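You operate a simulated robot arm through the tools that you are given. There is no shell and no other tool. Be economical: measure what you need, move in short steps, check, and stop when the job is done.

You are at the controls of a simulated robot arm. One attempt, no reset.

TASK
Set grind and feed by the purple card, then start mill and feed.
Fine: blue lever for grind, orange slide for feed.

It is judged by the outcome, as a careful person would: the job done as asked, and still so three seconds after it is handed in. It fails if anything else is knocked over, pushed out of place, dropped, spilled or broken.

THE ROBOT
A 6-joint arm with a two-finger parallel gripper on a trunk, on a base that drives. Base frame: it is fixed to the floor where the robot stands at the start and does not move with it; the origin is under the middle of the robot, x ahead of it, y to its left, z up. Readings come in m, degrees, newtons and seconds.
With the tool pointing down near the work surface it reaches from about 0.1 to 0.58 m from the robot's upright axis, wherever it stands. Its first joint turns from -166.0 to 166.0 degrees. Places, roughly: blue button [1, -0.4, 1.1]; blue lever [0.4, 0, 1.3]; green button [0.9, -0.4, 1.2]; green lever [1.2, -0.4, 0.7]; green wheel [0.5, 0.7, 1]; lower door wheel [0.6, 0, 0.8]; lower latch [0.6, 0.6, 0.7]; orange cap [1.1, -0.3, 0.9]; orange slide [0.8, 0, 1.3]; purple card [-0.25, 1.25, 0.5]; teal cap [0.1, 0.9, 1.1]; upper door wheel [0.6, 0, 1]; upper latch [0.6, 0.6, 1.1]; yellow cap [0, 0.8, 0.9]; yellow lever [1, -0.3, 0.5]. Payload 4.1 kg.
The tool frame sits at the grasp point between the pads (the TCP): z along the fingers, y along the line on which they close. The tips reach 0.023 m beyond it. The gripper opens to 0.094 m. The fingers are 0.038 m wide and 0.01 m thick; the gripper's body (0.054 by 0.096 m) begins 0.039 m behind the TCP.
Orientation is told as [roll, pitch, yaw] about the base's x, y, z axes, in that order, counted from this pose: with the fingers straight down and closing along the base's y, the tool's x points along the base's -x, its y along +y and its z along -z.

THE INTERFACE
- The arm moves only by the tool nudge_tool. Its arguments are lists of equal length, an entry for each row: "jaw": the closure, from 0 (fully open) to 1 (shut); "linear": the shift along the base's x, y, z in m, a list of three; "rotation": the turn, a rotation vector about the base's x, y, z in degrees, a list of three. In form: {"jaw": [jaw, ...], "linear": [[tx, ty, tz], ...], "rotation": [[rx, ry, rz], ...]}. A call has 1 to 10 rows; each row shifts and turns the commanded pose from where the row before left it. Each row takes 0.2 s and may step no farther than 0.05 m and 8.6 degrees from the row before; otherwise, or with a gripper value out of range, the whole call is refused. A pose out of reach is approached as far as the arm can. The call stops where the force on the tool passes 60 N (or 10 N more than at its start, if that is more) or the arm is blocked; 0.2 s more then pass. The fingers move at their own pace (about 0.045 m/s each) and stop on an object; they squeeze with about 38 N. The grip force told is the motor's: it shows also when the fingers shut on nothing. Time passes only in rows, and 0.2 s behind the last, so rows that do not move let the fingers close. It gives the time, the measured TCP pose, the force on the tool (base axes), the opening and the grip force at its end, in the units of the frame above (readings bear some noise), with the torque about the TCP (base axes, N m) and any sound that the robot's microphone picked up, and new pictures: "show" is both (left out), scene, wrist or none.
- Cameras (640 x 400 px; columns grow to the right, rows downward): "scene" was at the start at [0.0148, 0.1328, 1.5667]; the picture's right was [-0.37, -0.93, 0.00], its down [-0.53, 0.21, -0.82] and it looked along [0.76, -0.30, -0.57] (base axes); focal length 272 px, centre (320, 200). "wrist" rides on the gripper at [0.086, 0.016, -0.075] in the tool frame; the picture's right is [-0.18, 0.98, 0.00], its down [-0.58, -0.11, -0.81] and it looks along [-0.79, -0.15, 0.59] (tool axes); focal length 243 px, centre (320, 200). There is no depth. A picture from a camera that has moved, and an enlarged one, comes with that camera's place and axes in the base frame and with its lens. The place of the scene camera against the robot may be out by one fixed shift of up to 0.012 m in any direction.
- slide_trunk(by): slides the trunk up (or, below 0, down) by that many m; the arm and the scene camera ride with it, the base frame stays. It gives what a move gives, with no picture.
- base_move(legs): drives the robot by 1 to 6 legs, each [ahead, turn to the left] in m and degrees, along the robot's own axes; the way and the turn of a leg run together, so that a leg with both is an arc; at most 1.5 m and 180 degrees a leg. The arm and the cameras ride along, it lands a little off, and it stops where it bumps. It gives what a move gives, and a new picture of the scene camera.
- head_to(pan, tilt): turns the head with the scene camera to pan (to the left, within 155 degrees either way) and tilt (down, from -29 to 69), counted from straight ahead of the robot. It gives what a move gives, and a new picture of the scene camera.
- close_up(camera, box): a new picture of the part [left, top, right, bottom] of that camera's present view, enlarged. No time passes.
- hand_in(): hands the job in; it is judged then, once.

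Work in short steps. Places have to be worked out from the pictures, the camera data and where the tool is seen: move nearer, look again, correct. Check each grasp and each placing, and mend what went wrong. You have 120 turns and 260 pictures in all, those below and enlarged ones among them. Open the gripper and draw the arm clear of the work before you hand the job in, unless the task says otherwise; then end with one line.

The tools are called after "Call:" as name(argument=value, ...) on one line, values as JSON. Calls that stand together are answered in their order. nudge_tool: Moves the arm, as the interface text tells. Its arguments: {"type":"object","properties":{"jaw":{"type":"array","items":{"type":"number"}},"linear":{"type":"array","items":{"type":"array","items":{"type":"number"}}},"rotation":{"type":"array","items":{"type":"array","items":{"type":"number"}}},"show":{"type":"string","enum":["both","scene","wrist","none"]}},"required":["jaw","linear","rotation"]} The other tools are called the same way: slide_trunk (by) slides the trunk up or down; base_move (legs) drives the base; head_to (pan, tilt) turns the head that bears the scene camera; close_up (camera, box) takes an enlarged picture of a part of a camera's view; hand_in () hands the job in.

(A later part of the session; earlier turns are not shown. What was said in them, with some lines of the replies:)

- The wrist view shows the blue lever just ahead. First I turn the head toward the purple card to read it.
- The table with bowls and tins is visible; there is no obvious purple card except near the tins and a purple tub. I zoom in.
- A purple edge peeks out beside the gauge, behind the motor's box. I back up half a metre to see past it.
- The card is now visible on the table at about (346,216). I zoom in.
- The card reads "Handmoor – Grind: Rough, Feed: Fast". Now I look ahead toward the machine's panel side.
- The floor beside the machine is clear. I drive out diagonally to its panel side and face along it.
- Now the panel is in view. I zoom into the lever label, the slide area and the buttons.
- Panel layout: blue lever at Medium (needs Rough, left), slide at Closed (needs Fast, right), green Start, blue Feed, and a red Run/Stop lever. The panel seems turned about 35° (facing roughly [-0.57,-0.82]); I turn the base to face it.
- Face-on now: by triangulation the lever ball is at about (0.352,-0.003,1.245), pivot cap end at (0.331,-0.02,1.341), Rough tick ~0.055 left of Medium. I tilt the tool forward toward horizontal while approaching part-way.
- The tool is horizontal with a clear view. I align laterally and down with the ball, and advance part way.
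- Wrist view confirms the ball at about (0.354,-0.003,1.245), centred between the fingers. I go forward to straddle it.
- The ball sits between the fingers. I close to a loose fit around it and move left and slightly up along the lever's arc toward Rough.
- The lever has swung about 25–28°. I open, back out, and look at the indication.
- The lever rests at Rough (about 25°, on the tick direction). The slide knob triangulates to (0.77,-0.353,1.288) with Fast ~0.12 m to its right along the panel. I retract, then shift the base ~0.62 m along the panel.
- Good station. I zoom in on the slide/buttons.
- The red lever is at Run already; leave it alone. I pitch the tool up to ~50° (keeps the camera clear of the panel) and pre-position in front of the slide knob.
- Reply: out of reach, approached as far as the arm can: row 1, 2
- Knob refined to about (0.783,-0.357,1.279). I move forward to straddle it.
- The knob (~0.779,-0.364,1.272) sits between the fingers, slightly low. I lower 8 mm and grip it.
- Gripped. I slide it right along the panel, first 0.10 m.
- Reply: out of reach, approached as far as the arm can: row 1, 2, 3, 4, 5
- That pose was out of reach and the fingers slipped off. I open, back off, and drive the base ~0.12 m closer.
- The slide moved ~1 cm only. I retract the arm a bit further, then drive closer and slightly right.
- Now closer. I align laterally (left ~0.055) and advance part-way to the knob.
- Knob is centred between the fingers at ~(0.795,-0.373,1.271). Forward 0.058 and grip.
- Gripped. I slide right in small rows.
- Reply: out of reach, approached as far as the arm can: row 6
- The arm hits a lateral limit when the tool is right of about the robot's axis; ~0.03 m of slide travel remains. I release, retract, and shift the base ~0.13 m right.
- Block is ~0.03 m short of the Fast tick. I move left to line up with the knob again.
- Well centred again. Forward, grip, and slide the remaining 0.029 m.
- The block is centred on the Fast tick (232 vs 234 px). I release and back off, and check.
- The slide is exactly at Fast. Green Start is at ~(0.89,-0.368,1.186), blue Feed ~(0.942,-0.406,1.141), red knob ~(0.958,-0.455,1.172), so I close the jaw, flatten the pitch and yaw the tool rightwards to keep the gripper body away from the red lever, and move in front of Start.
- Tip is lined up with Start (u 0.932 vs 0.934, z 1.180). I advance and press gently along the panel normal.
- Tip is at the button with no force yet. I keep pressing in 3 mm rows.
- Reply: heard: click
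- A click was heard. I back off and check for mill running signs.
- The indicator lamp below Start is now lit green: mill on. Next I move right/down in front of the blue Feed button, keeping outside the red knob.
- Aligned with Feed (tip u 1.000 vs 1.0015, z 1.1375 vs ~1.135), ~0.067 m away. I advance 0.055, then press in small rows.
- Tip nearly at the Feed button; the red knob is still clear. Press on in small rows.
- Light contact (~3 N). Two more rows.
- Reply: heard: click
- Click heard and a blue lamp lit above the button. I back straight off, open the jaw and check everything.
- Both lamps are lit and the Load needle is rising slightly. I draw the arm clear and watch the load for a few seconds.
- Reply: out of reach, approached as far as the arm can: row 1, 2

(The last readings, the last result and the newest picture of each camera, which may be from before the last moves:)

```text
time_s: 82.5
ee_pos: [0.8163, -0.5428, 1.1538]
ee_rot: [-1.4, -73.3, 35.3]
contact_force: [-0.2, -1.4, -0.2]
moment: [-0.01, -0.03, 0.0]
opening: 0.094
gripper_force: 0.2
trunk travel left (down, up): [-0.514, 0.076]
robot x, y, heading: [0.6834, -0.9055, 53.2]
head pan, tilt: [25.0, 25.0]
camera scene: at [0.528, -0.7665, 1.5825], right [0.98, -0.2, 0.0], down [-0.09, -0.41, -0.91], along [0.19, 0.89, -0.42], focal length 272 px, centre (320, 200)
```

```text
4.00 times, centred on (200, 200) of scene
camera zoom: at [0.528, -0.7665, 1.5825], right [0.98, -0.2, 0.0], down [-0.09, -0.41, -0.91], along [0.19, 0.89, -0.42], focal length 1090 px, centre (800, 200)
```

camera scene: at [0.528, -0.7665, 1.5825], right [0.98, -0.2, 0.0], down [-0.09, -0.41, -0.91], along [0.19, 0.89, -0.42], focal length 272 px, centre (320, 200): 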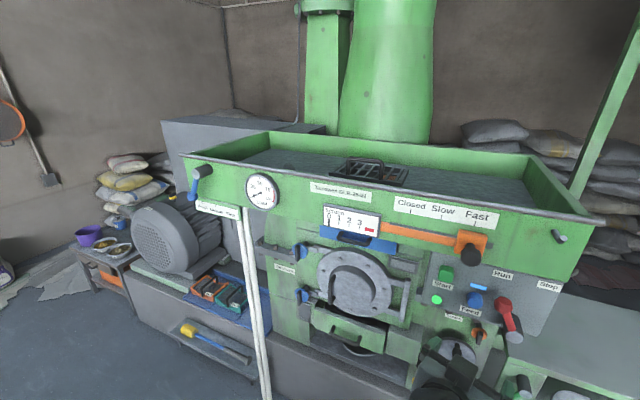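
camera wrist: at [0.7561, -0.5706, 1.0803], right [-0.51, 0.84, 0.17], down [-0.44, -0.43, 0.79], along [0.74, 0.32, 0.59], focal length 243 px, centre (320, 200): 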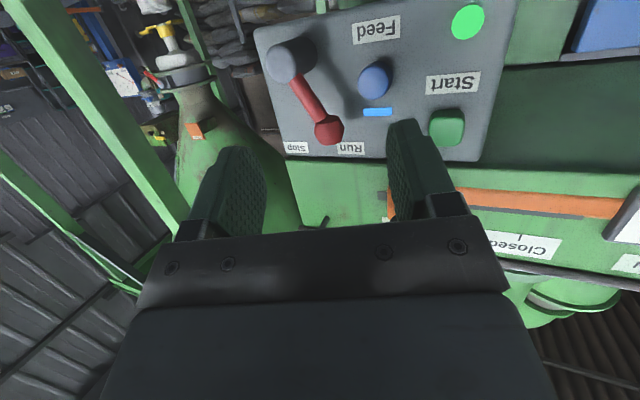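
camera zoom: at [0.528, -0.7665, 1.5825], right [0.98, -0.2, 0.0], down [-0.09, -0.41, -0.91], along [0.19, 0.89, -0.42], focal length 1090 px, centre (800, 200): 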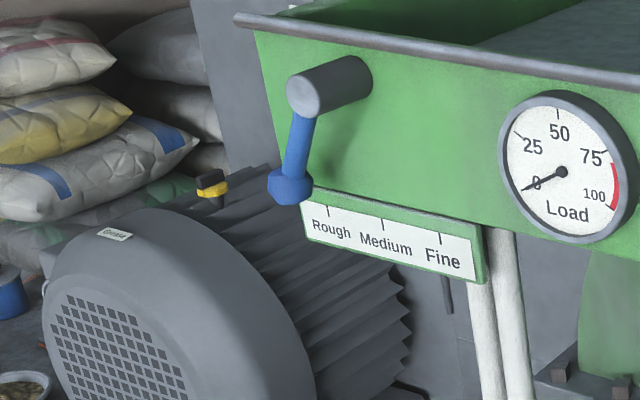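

The needle seems near 0 again; lamps appear lit. I wait and check again.

Call:
close_up(camera="scene", box=[420, 220, 580, 320])

Call:
nudge_tool(jaw=[0, 0, 0, 0, 0, 0, 0, 0, 0, 0], linear=[[0, 0, 0], [0, 0, 0], [0, 0, 0], [0, 0, 0], [0, 0, 0], [0, 0, 0], [0, 0, 0], [0, 0, 0], [0, 0, 0], [0, 0, 0]], rotation=[[0, 0, 0], [0, 0, 0], [0, 0, 0], [0, 0, 0], [0, 0, 0], [0, 0, 0], [0, 0, 0], [0, 0, 0], [0, 0, 0], [0, 0, 0]], show="none")

Call:
close_up(camera="scene", box=[230, 165, 294, 215])

Call:
close_up(camera="scene", box=[420, 220, 580, 320])

```text
4.00 times, centred on (500, 270) of scene
camera zoom: at [0.528, -0.7665, 1.5825], right [0.98, -0.2, 0.0], down [-0.09, -0.41, -0.91], along [0.19, 0.89, -0.42], focal length 1090 px, centre (-400, -80)
```

zoom: 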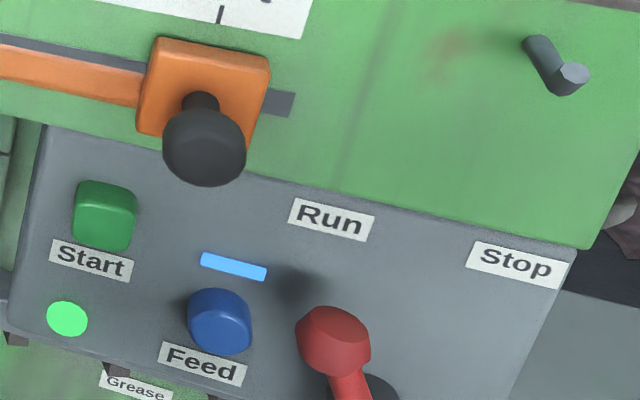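

```text
time_s: 84.7
ee_pos: [0.8158, -0.5425, 1.1539]
ee_rot: [-1.3, -73.3, 35.2]
contact_force: [-0.2, 0.3, 0.0]
moment: [0.01, 0.0, 0.01]
opening: 0.0939
gripper_force: 0.0
trunk travel left (down, up): [-0.514, 0.076]
robot x, y, heading: [0.6846, -0.9049, 53.1]
head pan, tilt: [25.0, 25.0]
```

```text
8.00 times, centred on (262, 190) of scene
camera zoom: at [0.5279, -0.7664, 1.5825], right [0.98, -0.2, 0.0], down [-0.09, -0.41, -0.91], along [0.18, 0.89, -0.42], focal length 2180 px, centre (784, 280)
```

zoom: 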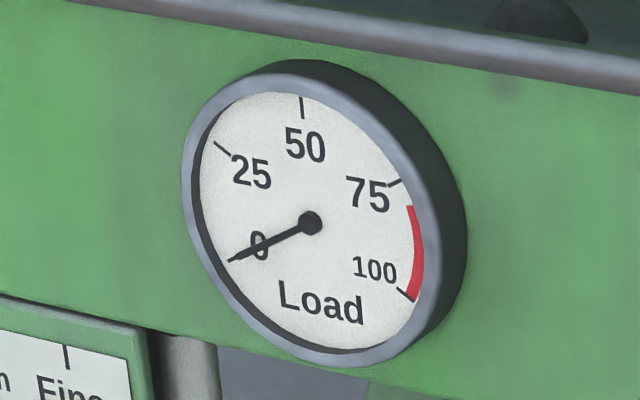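

```text
4.00 times, centred on (500, 270) of scene
camera zoom: at [0.5279, -0.7664, 1.5825], right [0.98, -0.2, 0.0], down [-0.09, -0.41, -0.91], along [0.18, 0.89, -0.42], focal length 1090 px, centre (-400, -80)
```

zoom: 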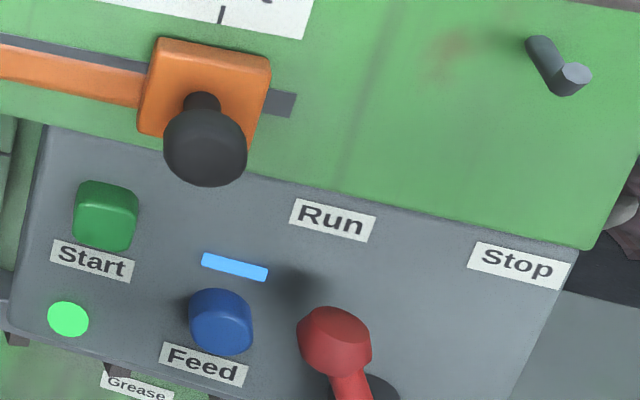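

Lamps stay lit; the load had risen briefly after Feed. I sample the gauge again and look at the lever from this angle.

Call:
nudge_tool(jaw=[0, 0, 0], linear=[[0, 0, 0], [0, 0, 0], [0, 0, 0]], rotation=[[0, 0, 0], [0, 0, 0], [0, 0, 0]], show="none")

Call:
close_up(camera="scene", box=[230, 165, 294, 215])

Call:
nudge_tool(jaw=[0, 0, 0, 0, 0], linear=[[0, 0, 0], [0, 0, 0], [0, 0, 0], [0, 0, 0], [0, 0, 0]], rotation=[[0, 0, 0], [0, 0, 0], [0, 0, 0], [0, 0, 0], [0, 0, 0]], show="none")

Call:
close_up(camera="scene", box=[230, 165, 294, 215])

Call:
close_up(camera="scene", box=[240, 120, 540, 320])

```text
time_s: 85.5
ee_pos: [0.817, -0.5419, 1.1542]
ee_rot: [-1.5, -73.4, 35.3]
contact_force: [-0.8, 0.0, 0.4]
moment: [0.0, 0.01, 0.0]
opening: 0.0942
gripper_force: 0.1
trunk travel left (down, up): [-0.514, 0.076]
robot x, y, heading: [0.6825, -0.9066, 53.4]
head pan, tilt: [25.0, 25.0]
```

```text
8.00 times, centred on (262, 190) of scene
camera zoom: at [0.5279, -0.7664, 1.5825], right [0.98, -0.2, 0.0], down [-0.09, -0.41, -0.91], along [0.18, 0.89, -0.42], focal length 2180 px, centre (784, 280)
```

zoom: 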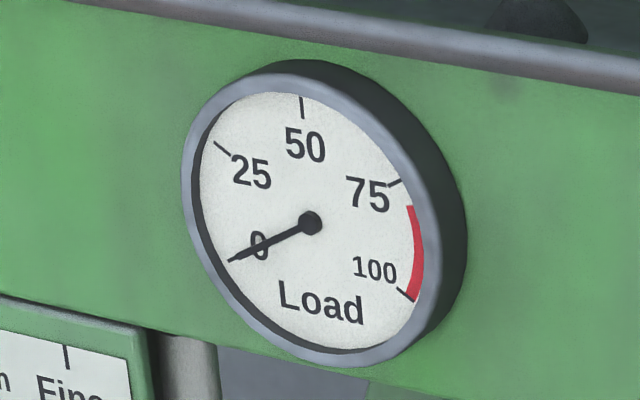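

```text
time_s: 86.7
ee_pos: [0.8164, -0.5434, 1.1531]
ee_rot: [-1.4, -73.4, 35.2]
contact_force: [-0.5, 0.3, 0.3]
moment: [0.02, 0.01, 0.01]
opening: 0.0941
gripper_force: 0.1
trunk travel left (down, up): [-0.514, 0.076]
robot x, y, heading: [0.6839, -0.9091, 53.6]
head pan, tilt: [25.0, 25.0]
```

```text
8.00 times, centred on (262, 190) of scene
camera zoom: at [0.5279, -0.7664, 1.5825], right [0.98, -0.2, 0.0], down [-0.09, -0.41, -0.91], along [0.18, 0.89, -0.42], focal length 2180 px, centre (784, 280)
```

zoom: 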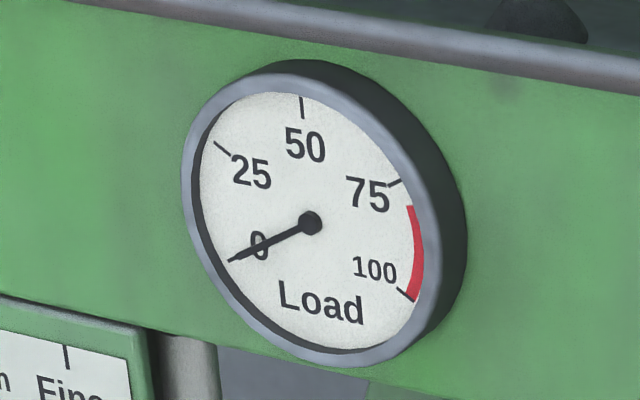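

```text
2.00 times, centred on (390, 220) of scene
camera zoom: at [0.5279, -0.7664, 1.5825], right [0.98, -0.2, 0.0], down [-0.09, -0.41, -0.91], along [0.18, 0.89, -0.42], focal length 545 px, centre (180, 160)
```

zoom: 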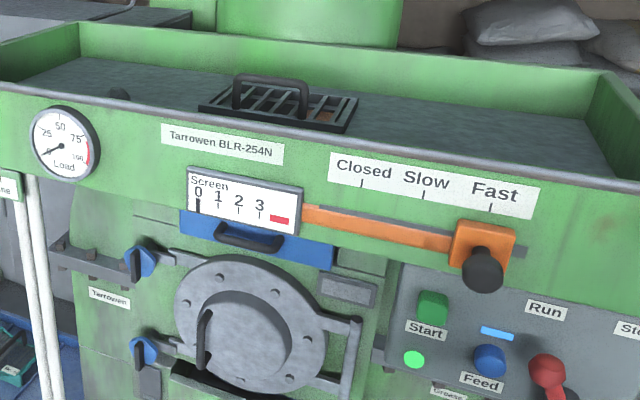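

Something orange is visible under the hopper grate; I zoom in on the grate and display.

Call:
close_up(camera="scene", box=[330, 150, 430, 195])

Call:
close_up(camera="scene", box=[310, 195, 400, 255])

```text
6.40 times, centred on (380, 172) of scene
camera zoom: at [0.5279, -0.7664, 1.5825], right [0.98, -0.2, 0.0], down [-0.09, -0.41, -0.91], along [0.18, 0.89, -0.42], focal length 1744 px, centre (-64, 376)
```

zoom: 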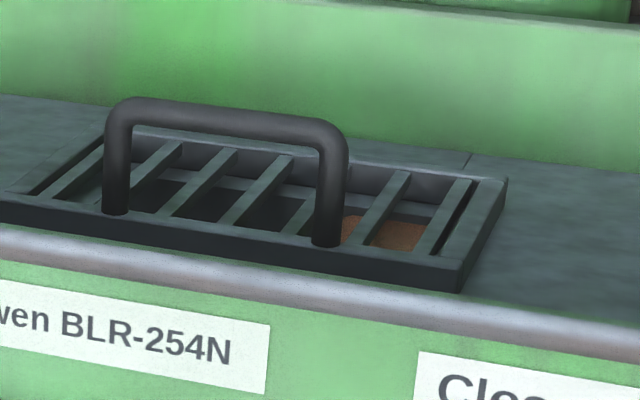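

```text
6.67 times, centred on (355, 225) of scene
camera zoom: at [0.5279, -0.7664, 1.5825], right [0.98, -0.2, 0.0], down [-0.09, -0.41, -0.91], along [0.18, 0.89, -0.42], focal length 1817 px, centre (87, 33)
```

zoom: 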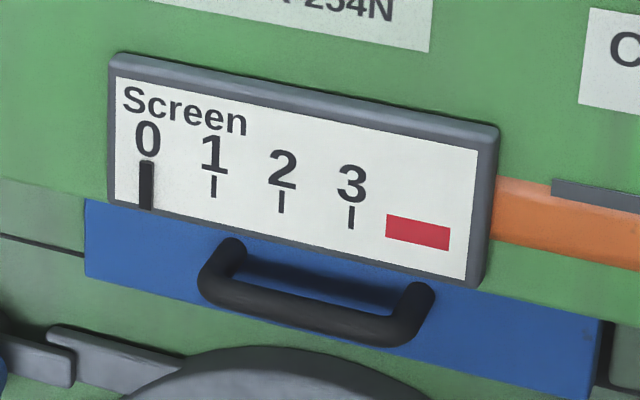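

The grate just shows the feed throat; settings, lamps and red lever are all as required. I back the base slightly so the arm is well clear, and take a final look.

Call:
base_move(legs=[[-0.12, 0]])

Call:
close_up(camera="scene", box=[160, 140, 640, 400])

```text
time_s: 87.9
ee_pos: [0.743, -0.6407, 1.1537]
ee_rot: [-1.5, -73.4, 35.3]
contact_force: [-0.3, 0.4, 0.3]
moment: [-0.01, 0.03, 0.01]
opening: 0.0939
gripper_force: 0.1
trunk travel left (down, up): [-0.514, 0.076]
robot x, y, heading: [0.61, -1.0023, 53.4]
head pan, tilt: [25.0, 25.0]
camera scene: at [0.4549, -0.8643, 1.5825], right [0.98, -0.2, 0.0], down [-0.09, -0.41, -0.91], along [0.18, 0.89, -0.42], focal length 272 px, centre (320, 200)
```

scene: 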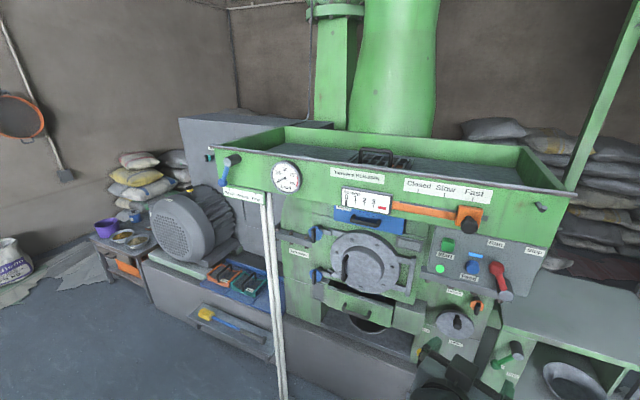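

```text
1.33 times, centred on (400, 270) of scene
camera zoom: at [0.4549, -0.8643, 1.5825], right [0.98, -0.2, 0.0], down [-0.09, -0.41, -0.91], along [0.18, 0.89, -0.42], focal length 363 px, centre (213, 107)
```

zoom: 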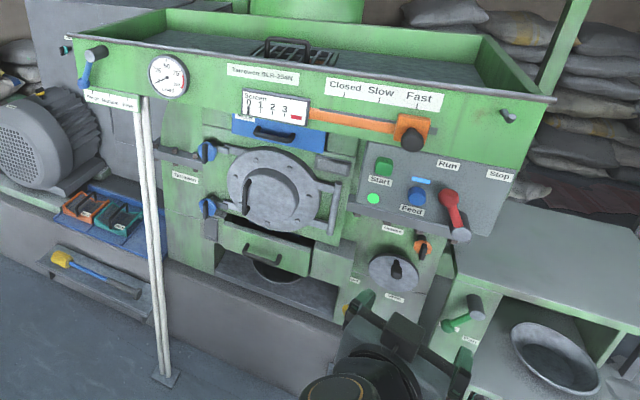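

The needle looks different now; one last look at the gauge.

Call:
close_up(camera="scene", box=[210, 145, 322, 215])

Call:
nudge_tool(jaw=[0, 0, 0, 0, 0, 0, 0, 0, 0, 0], linear=[[0, 0, 0], [0, 0, 0], [0, 0, 0], [0, 0, 0], [0, 0, 0], [0, 0, 0], [0, 0, 0], [0, 0, 0], [0, 0, 0], [0, 0, 0]], rotation=[[0, 0, 0], [0, 0, 0], [0, 0, 0], [0, 0, 0], [0, 0, 0], [0, 0, 0], [0, 0, 0], [0, 0, 0], [0, 0, 0], [0, 0, 0]], show="none")

Call:
close_up(camera="scene", box=[210, 145, 322, 215])

Call:
close_up(camera="scene", box=[420, 180, 560, 300])

```text
5.71 times, centred on (266, 180) of scene
camera zoom: at [0.4549, -0.8643, 1.5825], right [0.98, -0.2, 0.0], down [-0.09, -0.41, -0.91], along [0.18, 0.89, -0.42], focal length 1557 px, centre (629, 314)
```

zoom: 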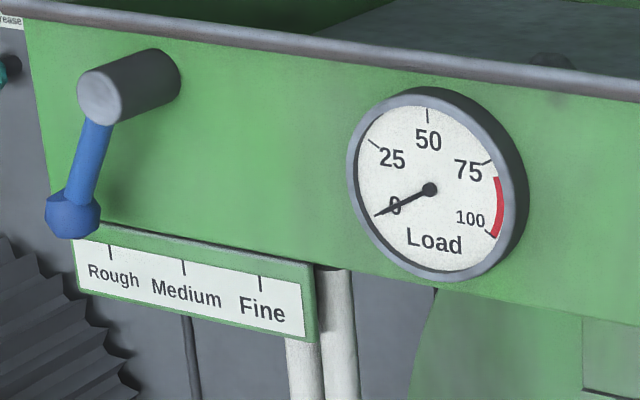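

```text
time_s: 90.1
ee_pos: [0.7435, -0.6397, 1.1543]
ee_rot: [-1.5, -73.4, 35.4]
contact_force: [-0.1, -0.2, -0.7]
moment: [0.0, 0.0, -0.02]
opening: 0.0943
gripper_force: 0.2
trunk travel left (down, up): [-0.514, 0.076]
robot x, y, heading: [0.6124, -1.0036, 53.3]
head pan, tilt: [25.0, 25.0]
```

```text
5.71 times, centred on (266, 180) of scene
camera zoom: at [0.4553, -0.8638, 1.5825], right [0.98, -0.2, 0.0], down [-0.09, -0.41, -0.91], along [0.18, 0.89, -0.42], focal length 1557 px, centre (629, 314)
```

zoom: 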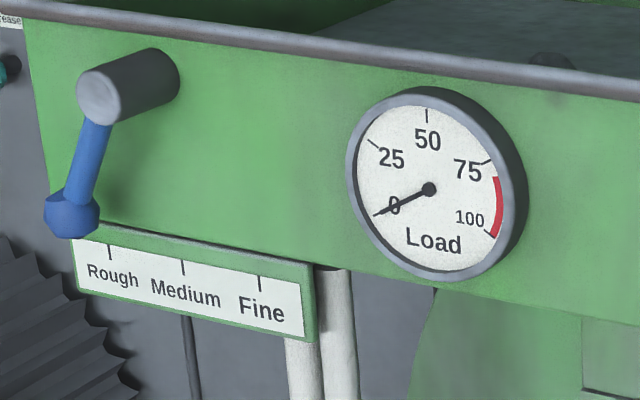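

```text
3.33 times, centred on (490, 240) of scene
camera zoom: at [0.4553, -0.8638, 1.5825], right [0.98, -0.2, 0.0], down [-0.09, -0.41, -0.91], along [0.18, 0.89, -0.42], focal length 908 px, centre (-247, 67)
```

zoom: 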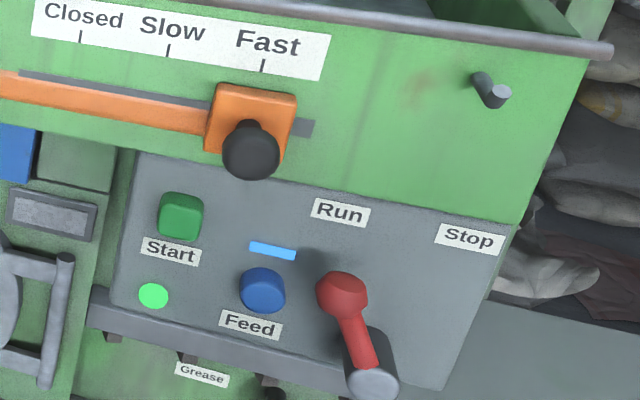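

Grind is at Rough, feed at Fast, both the mill and feed lamps are steadily lit, and the arm is clear with the gripper open. Handing in.

Call:
hand_in()

```text
The job is handed in.
```

I set the grind to Rough and the feed to Fast, as the purple card says. I then started the mill and the feed, and both lamps were still lit at hand-in. The Load gauge rose briefly after Feed was pressed, then dropped back to 0 and stayed there, so I can't confirm that material is flowing.
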